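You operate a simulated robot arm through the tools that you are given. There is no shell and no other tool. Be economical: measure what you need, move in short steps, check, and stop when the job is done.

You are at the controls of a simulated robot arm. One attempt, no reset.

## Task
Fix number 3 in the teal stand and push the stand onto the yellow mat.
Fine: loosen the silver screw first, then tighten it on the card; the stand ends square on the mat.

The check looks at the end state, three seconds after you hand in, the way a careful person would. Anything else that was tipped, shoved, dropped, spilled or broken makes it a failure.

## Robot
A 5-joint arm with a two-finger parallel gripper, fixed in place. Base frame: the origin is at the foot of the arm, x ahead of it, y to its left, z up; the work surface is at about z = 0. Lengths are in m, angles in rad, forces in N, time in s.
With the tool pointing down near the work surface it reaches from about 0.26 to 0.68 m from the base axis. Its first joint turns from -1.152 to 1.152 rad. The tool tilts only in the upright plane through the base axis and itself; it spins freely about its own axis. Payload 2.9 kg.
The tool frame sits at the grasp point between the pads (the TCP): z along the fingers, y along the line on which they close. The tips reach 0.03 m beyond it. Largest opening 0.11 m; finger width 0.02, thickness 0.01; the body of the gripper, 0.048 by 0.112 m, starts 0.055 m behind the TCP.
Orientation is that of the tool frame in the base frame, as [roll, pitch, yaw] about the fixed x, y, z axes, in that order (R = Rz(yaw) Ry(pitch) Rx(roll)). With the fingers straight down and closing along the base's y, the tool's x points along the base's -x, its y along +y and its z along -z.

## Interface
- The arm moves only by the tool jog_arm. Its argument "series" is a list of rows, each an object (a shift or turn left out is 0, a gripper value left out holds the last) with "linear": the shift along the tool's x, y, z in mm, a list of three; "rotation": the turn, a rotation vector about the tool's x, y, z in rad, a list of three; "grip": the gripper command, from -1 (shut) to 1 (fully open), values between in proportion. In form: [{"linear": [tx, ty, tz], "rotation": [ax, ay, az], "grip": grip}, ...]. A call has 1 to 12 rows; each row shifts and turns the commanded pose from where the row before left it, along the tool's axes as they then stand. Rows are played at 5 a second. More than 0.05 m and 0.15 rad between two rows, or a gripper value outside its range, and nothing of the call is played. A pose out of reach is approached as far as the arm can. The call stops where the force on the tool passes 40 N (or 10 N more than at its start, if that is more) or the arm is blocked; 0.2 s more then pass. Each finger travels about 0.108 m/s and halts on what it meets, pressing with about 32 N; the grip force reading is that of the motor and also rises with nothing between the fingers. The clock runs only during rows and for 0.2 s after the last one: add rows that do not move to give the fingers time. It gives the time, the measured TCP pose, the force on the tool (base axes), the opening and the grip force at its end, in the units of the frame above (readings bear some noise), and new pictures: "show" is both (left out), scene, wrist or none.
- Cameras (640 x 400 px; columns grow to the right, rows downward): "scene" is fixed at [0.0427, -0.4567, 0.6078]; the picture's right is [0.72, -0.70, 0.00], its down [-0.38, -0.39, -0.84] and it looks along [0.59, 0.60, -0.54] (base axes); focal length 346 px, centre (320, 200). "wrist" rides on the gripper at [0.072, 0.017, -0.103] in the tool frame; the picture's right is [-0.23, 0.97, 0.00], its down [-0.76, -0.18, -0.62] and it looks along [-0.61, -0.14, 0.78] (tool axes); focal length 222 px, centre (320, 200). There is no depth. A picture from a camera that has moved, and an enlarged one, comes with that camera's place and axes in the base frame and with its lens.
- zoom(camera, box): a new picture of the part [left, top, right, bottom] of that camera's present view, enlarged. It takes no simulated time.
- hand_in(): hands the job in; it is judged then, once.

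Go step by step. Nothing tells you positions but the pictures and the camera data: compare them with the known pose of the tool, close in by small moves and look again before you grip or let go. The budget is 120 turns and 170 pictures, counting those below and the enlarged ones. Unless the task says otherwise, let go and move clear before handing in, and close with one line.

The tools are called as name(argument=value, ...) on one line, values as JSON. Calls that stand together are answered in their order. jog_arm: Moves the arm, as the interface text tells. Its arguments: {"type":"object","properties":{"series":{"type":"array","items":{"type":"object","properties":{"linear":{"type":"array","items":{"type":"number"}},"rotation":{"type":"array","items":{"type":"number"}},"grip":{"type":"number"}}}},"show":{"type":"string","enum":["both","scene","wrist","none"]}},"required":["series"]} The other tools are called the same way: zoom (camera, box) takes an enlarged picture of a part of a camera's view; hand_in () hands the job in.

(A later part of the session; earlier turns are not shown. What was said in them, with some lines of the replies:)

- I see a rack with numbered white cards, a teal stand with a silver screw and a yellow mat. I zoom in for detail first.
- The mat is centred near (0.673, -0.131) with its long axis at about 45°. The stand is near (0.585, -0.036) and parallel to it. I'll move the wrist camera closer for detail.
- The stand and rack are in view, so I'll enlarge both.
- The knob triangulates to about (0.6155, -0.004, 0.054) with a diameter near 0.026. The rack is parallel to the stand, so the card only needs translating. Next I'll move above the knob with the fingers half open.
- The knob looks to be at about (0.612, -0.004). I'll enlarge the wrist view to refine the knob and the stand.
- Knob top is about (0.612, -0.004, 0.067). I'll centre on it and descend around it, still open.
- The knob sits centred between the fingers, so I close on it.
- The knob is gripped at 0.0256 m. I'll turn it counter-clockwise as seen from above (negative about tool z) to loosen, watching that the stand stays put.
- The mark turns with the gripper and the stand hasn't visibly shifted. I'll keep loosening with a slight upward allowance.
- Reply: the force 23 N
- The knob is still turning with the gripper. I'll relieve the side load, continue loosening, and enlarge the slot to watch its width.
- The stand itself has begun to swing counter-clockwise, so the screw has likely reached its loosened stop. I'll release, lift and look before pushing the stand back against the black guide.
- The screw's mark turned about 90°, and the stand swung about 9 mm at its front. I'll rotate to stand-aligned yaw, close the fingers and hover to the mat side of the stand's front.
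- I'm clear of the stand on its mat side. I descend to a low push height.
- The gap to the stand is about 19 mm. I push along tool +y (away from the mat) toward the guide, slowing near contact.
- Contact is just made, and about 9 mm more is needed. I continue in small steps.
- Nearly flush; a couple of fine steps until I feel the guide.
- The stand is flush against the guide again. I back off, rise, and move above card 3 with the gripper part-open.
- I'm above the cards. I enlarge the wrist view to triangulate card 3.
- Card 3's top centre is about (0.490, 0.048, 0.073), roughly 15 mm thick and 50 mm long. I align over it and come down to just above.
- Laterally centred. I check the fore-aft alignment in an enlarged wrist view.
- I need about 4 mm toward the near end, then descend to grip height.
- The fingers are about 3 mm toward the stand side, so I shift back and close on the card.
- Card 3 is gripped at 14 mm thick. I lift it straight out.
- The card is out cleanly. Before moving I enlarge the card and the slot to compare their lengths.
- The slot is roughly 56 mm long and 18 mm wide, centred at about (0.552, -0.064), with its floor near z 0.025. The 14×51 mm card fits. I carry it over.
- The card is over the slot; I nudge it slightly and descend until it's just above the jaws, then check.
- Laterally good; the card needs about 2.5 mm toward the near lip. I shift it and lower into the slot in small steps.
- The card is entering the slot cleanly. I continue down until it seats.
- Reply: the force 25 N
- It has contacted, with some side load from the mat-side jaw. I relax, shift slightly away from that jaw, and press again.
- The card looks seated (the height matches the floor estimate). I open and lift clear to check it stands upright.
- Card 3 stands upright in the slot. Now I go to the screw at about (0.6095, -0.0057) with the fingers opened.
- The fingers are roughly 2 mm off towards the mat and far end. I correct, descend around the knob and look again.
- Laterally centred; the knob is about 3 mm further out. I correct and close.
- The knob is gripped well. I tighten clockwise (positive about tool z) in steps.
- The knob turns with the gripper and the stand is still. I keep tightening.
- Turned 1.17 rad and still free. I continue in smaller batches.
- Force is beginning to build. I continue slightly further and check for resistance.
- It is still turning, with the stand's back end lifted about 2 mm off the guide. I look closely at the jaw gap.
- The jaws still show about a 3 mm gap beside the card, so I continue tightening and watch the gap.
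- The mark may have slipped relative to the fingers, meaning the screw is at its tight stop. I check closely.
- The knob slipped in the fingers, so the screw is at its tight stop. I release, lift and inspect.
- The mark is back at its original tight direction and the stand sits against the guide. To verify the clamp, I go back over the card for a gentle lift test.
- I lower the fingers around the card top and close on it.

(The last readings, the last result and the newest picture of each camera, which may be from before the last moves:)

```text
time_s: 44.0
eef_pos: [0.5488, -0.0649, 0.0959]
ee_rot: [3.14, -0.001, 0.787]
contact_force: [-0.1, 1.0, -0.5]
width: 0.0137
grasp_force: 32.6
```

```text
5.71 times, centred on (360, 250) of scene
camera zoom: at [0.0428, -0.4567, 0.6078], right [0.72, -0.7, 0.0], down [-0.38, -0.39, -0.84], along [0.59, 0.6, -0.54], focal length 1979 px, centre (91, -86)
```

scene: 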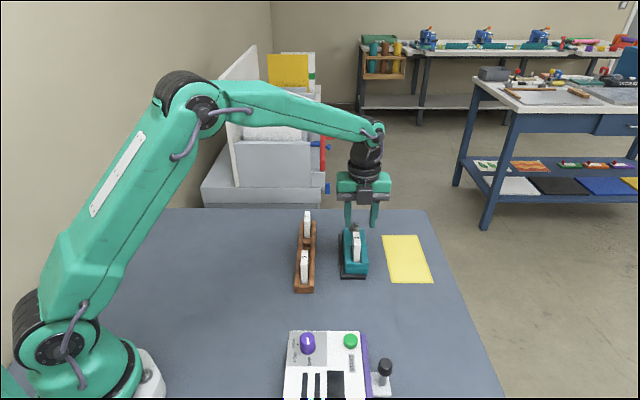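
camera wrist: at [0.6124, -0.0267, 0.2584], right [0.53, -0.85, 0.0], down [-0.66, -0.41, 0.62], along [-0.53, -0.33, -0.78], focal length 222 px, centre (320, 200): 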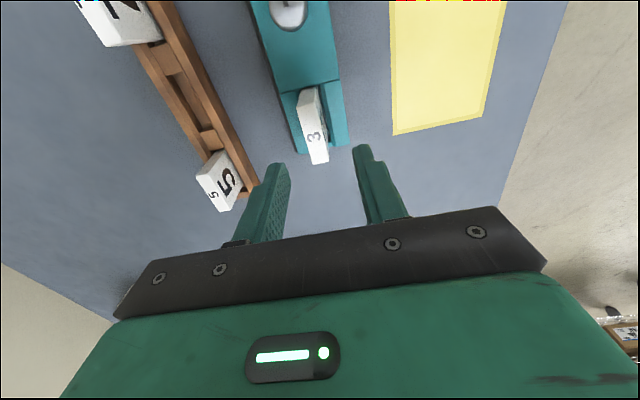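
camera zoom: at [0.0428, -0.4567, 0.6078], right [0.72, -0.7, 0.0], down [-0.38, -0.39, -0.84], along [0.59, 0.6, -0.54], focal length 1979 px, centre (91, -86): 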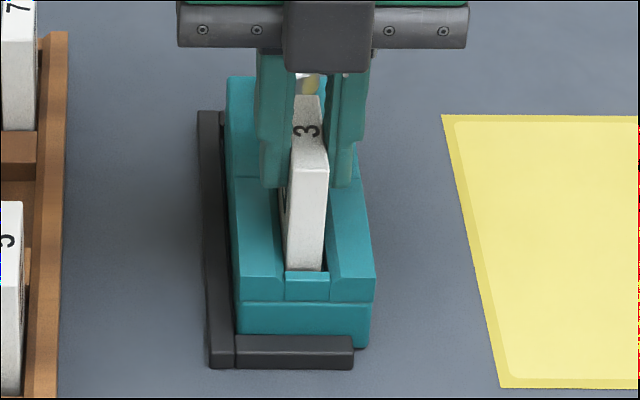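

The whole stand moved about 2 mm with the card when I gripped it, so the card is firmly clamped. I release, lift, and rotate so both fingers lie along the stand's side for a square push.

jog_arm(series=[{"grip": -0.4}, {}, {"linear": [0, 0, -30]}, {"linear": [0, 0, -35]}, {}], show="none")

jog_arm(series=[{"rotation": [0, 0, -0.143]}, {"rotation": [0, 0, -0.143]}, {"rotation": [0, 0, -0.143]}, {"rotation": [0, 0, -0.143]}, {"rotation": [0, 0, -0.143]}, {"rotation": [0, 0, -0.143]}, {"rotation": [0, 0, -0.143]}, {"rotation": [0, 0, -0.143]}, {"rotation": [0, 0, -0.143]}, {"rotation": [0, 0, -0.143]}, {"rotation": [0, 0, -0.139]}, {}])

zoom(camera="scene", box=[330, 205, 450, 295])

```text
time_s: 45.2
eef_pos: [0.5512, -0.0641, 0.1614]
ee_rot: [3.14, 0.001, 0.786]
contact_force: [-0.4, -0.2, 0.6]
width: 0.0331
grasp_force: 0.0
```

```text
time_s: 47.8
eef_pos: [0.5489, -0.0669, 0.1608]
ee_rot: [-3.141, -0.001, 2.355]
contact_force: [-0.4, 0.0, 0.5]
width: 0.0329
grasp_force: 0.1
camera wrist: at [0.5087, -0.0019, 0.2633], right [0.85, 0.53, 0.0], down [0.41, -0.66, 0.62], along [0.33, -0.53, -0.78], focal length 222 px, centre (320, 200)
```

scene: 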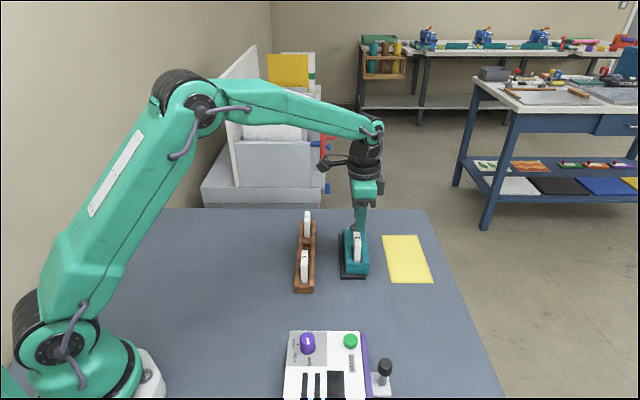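
wrist: 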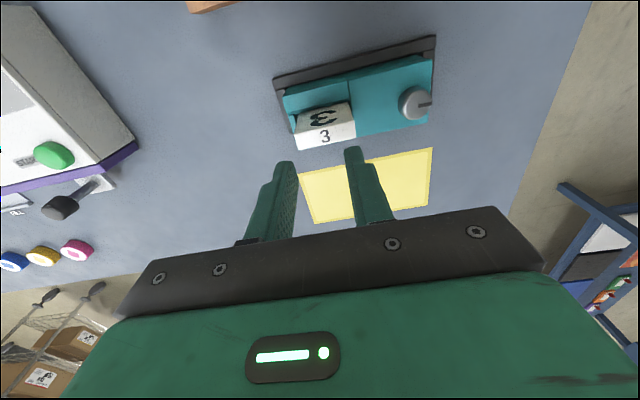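

```text
4.44 times, centred on (390, 250) of scene
camera zoom: at [0.0427, -0.4567, 0.6078], right [0.72, -0.7, 0.0], down [-0.38, -0.39, -0.84], along [0.59, 0.6, -0.54], focal length 1539 px, centre (9, -22)
```

zoom: 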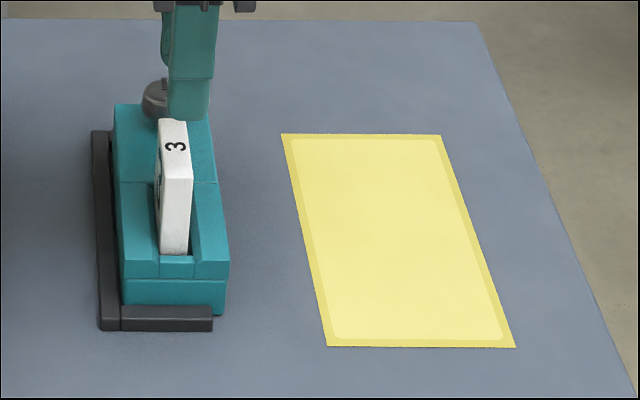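

The stand is steady and the card upright. I move to the rack-side of the stand with the fingers opened to about 90 mm, still high.

jog_arm(series=[{"linear": [28, 19, 0], "grip": 0.64}, {"linear": [27.4, 18.2, 0]}, {"linear": [0, 0, 35]}, {"linear": [0, 0, 35]}, {}])

zoom(camera="scene", box=[280, 185, 400, 295])

```text
time_s: 49.0
eef_pos: [0.5366, 0.0005, 0.0897]
ee_rot: [3.142, 0.0, 2.354]
contact_force: [0.8, -0.3, 0.4]
width: 0.0902
grasp_force: 0.1
camera wrist: at [0.4962, 0.0649, 0.1923], right [0.85, 0.53, 0.0], down [0.41, -0.67, 0.62], along [0.33, -0.53, -0.78], focal length 222 px, centre (320, 200)
```

scene: 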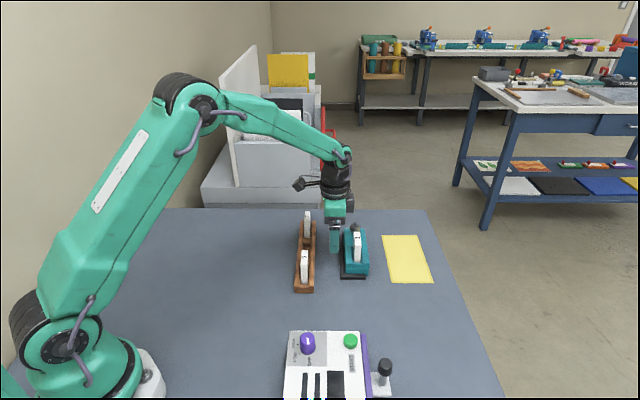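
wrist: 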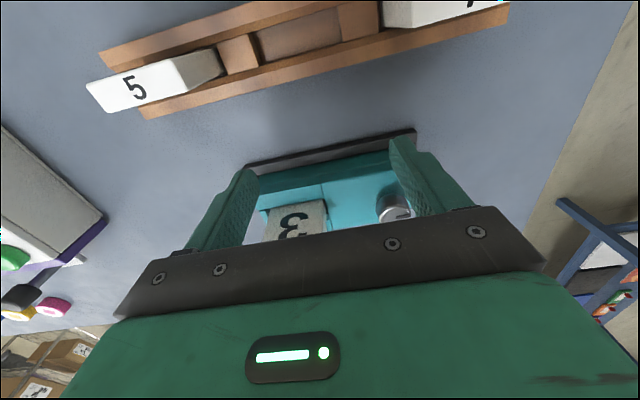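

```text
3.64 times, centred on (340, 240) of scene
camera zoom: at [0.0428, -0.4567, 0.6078], right [0.72, -0.7, 0.0], down [-0.38, -0.39, -0.84], along [0.59, 0.6, -0.54], focal length 1259 px, centre (247, 54)
```

zoom: 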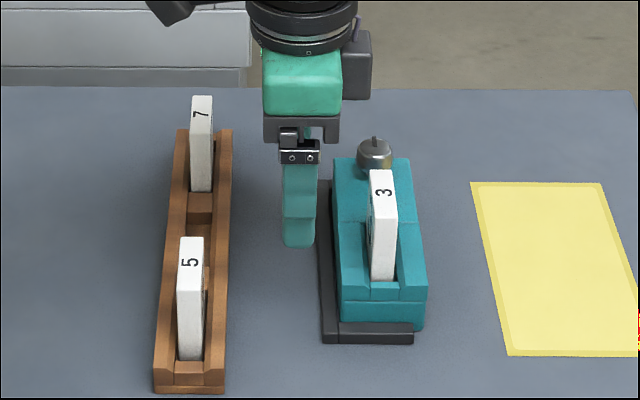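

The fingers hang between the rack and the stand, spanning its length. I descend to push height above the guide, then approach the stand's side.

jog_arm(series=[{"linear": [0, 0, 20]}, {"linear": [0, 0, 18.5]}, {"linear": [-6, 0, 0]}, {"linear": [-6, 0, 0]}, {}], show="wrist")

zoom(camera="scene", box=[320, 205, 400, 295])

```text
time_s: 50.2
eef_pos: [0.5424, -0.0075, 0.0518]
ee_rot: [-3.141, 0.001, 2.353]
contact_force: [-0.4, 0.0, -0.1]
width: 0.0904
grasp_force: 0.0
camera wrist: at [0.5033, 0.056, 0.1547], right [0.85, 0.53, 0.0], down [0.41, -0.66, 0.62], along [0.33, -0.53, -0.78], focal length 222 px, centre (320, 200)
```

wrist: 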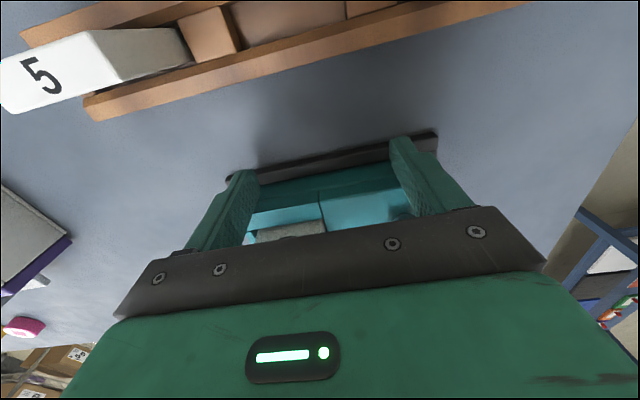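

```text
4.44 times, centred on (360, 250) of scene
camera zoom: at [0.0427, -0.4567, 0.6078], right [0.72, -0.7, 0.0], down [-0.38, -0.39, -0.84], along [0.59, 0.6, -0.54], focal length 1539 px, centre (142, -22)
```

zoom: 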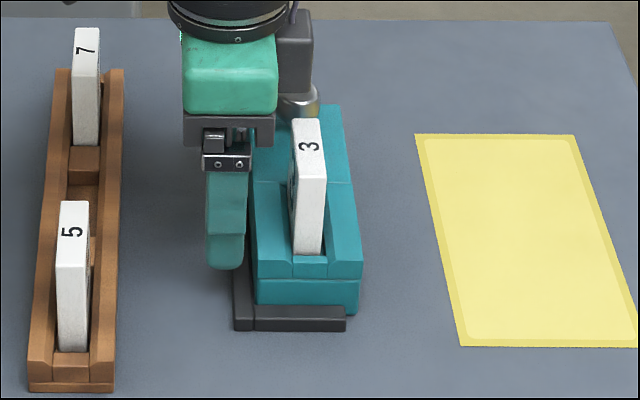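

I'm about 10 mm from contact. I push toward the mat along tool -x in steady small rows, then check.

jog_arm(series=[{"linear": [-5, 0, 0]}, {"linear": [-4, 0, 0]}, {"linear": [-3, 0, 0]}, {"linear": [-4, 0, 0]}, {"linear": [-5, 0, 0]}, {"linear": [-5, 0, 0]}, {"linear": [-5, 0, 0]}, {}], show="wrist")

zoom(camera="scene", box=[320, 205, 440, 295])

```text
time_s: 52.0
eef_pos: [0.5655, -0.0319, 0.0536]
ee_rot: [-3.141, 0.0, 2.355]
contact_force: [-1.5, 1.8, 0.7]
width: 0.0904
grasp_force: 0.1
camera wrist: at [0.5261, 0.0329, 0.1554], right [0.85, 0.53, 0.0], down [0.41, -0.67, 0.62], along [0.33, -0.53, -0.78], focal length 222 px, centre (320, 200)
```

wrist: 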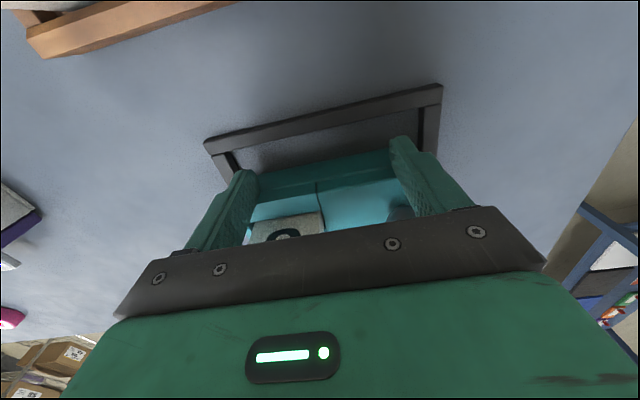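

```text
4.44 times, centred on (380, 250) of scene
camera zoom: at [0.0427, -0.4567, 0.6078], right [0.72, -0.7, 0.0], down [-0.38, -0.39, -0.84], along [0.59, 0.6, -0.54], focal length 1539 px, centre (53, -22)
```

zoom: 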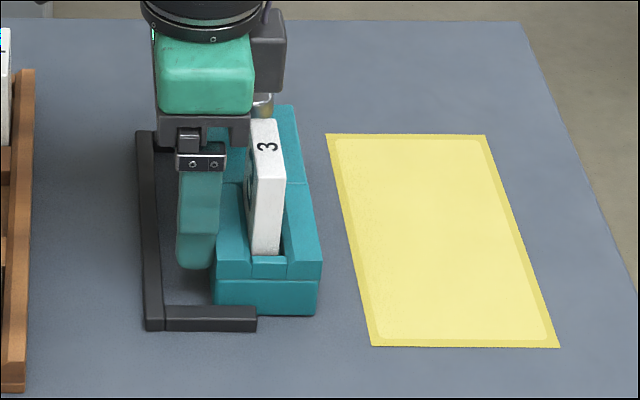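

The stand slides square with low force. I continue 60 mm.

jog_arm(series=[{"linear": [-6, 0, 0]}, {"linear": [-6, 0, 0]}, {"linear": [-6, 0, 0]}, {"linear": [-6, 0, 0]}, {"linear": [-6, 0, 0]}, {"linear": [-6, 0, 0]}, {"linear": [-6, 0, 0]}, {"linear": [-6, 0, 0]}, {"linear": [-6, 0, 0]}, {"linear": [-6, 0, 0]}, {}], show="none")

zoom(camera="scene", box=[330, 205, 450, 295])

```text
time_s: 54.4
eef_pos: [0.609, -0.0722, 0.0537]
ee_rot: [3.141, 0.0, 2.354]
contact_force: [-0.9, 0.9, -0.3]
width: 0.0904
grasp_force: 0.1
```

```text
4.44 times, centred on (390, 250) of scene
camera zoom: at [0.0427, -0.4567, 0.6078], right [0.72, -0.7, 0.0], down [-0.38, -0.39, -0.84], along [0.59, 0.6, -0.54], focal length 1539 px, centre (9, -22)
```

zoom: 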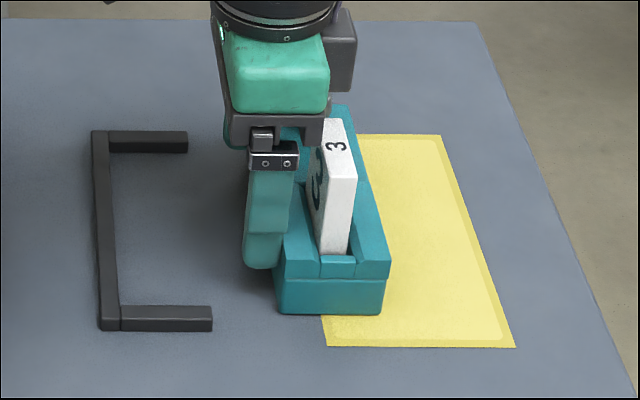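

It is halfway onto the mat and still square. I push 40 mm more.

jog_arm(series=[{"linear": [-5, 0, 0]}, {"linear": [-5, 0, 0]}, {"linear": [-5, 0, 0]}, {"linear": [-5, 0, 0]}, {"linear": [-5, 0, 0]}, {"linear": [-5, 0, 0]}, {"linear": [-5, 0, 0]}, {"linear": [-5, 0, 0]}, {}], show="wrist")

zoom(camera="scene", box=[350, 205, 450, 295])

```text
time_s: 56.4
eef_pos: [0.6358, -0.1019, 0.0516]
ee_rot: [-3.14, 0.001, 2.354]
contact_force: [-0.2, -0.1, 0.4]
width: 0.0902
grasp_force: 0.0
camera wrist: at [0.5971, -0.0379, 0.1542], right [0.85, 0.53, 0.0], down [0.41, -0.67, 0.62], along [0.33, -0.53, -0.78], focal length 222 px, centre (320, 200)
```

wrist: 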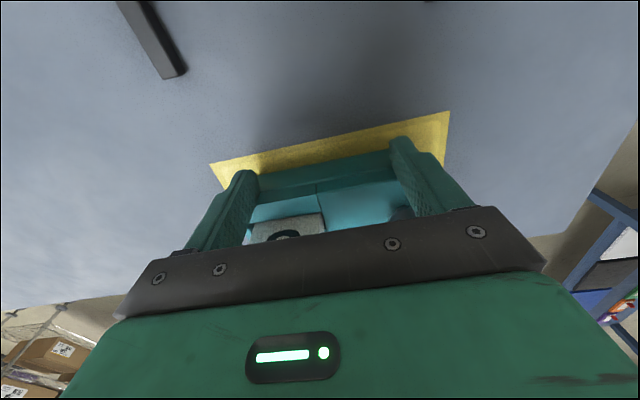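

```text
4.44 times, centred on (400, 250) of scene
camera zoom: at [0.0427, -0.4567, 0.6078], right [0.72, -0.7, 0.0], down [-0.38, -0.39, -0.84], along [0.59, 0.6, -0.54], focal length 1539 px, centre (-36, -22)
```

zoom: 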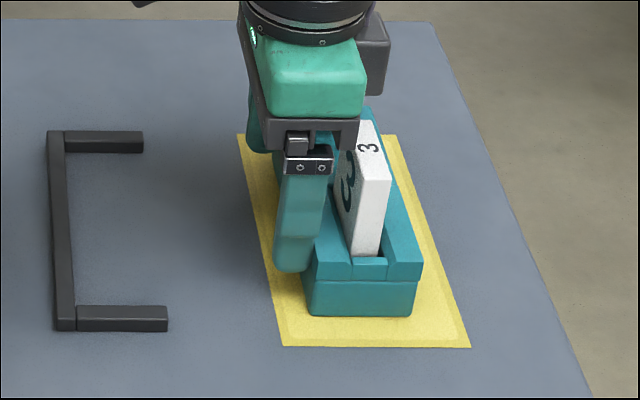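

Nearly centred; 4 mm more, then I back off and lift to inspect.

jog_arm(series=[{"linear": [-2, 0, 0]}, {"linear": [-2, 0, 0]}, {}, {"linear": [8, 0, 0]}, {"linear": [12, 0, 0]}, {"linear": [0, 0, -40]}, {"linear": [0, 0, -45]}, {"linear": [30, 0, -30]}, {"linear": [40, 0, 0]}, {}])

zoom(camera="scene", box=[350, 205, 450, 295])

zoom(camera="wrist", box=[220, 80, 420, 240])

```text
time_s: 58.6
eef_pos: [0.5782, -0.0387, 0.1695]
ee_rot: [3.141, 0.001, 2.355]
contact_force: [-0.6, 0.4, 0.2]
width: 0.0904
grasp_force: 0.1
camera wrist: at [0.54, 0.0257, 0.2717], right [0.85, 0.53, 0.0], down [0.41, -0.67, 0.62], along [0.33, -0.53, -0.78], focal length 222 px, centre (320, 200)
```

scene: 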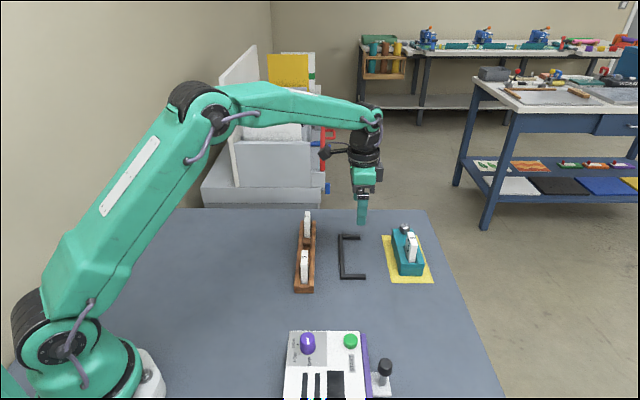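
wrist: 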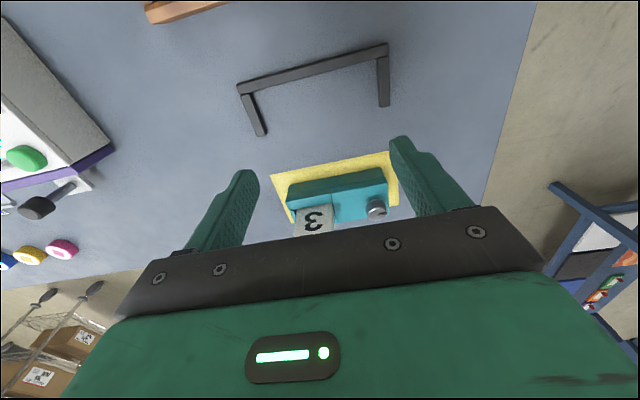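

```text
4.44 times, centred on (400, 250) of scene
camera zoom: at [0.0427, -0.4567, 0.6078], right [0.72, -0.7, 0.0], down [-0.38, -0.39, -0.84], along [0.59, 0.6, -0.54], focal length 1539 px, centre (-36, -22)
```

zoom: 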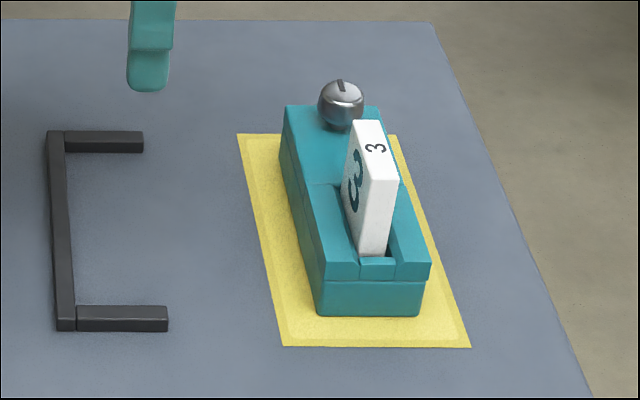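

```text
2.50 times, centred on (320, 160) of wrist
camera zoom: at [0.54, 0.0257, 0.2717], right [0.85, 0.53, 0.0], down [0.41, -0.67, 0.62], along [0.33, -0.53, -0.78], focal length 555 px, centre (320, 300)
```

zoom: 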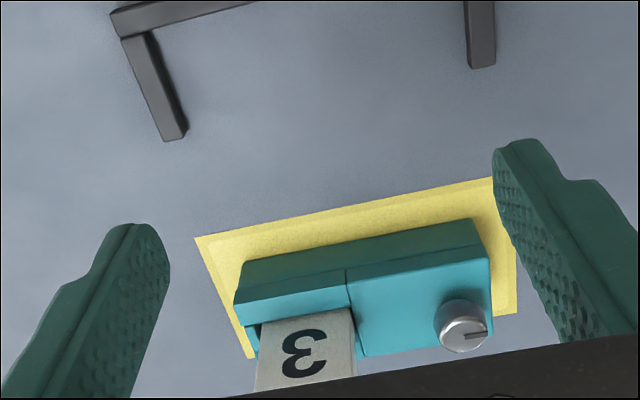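

The stand sits square and centred on the yellow mat with card 3 upright and clamped. The other cards are undisturbed and the arm is clear, so I'm handing in.

hand_in()

```text
The job is handed in.
```

Card 3 is in the teal stand with the silver screw tightened on it, and the stand sits square on the yellow mat; a gap of about 3 mm still shows on one side of the card, but the stand moved with it when I gripped it.
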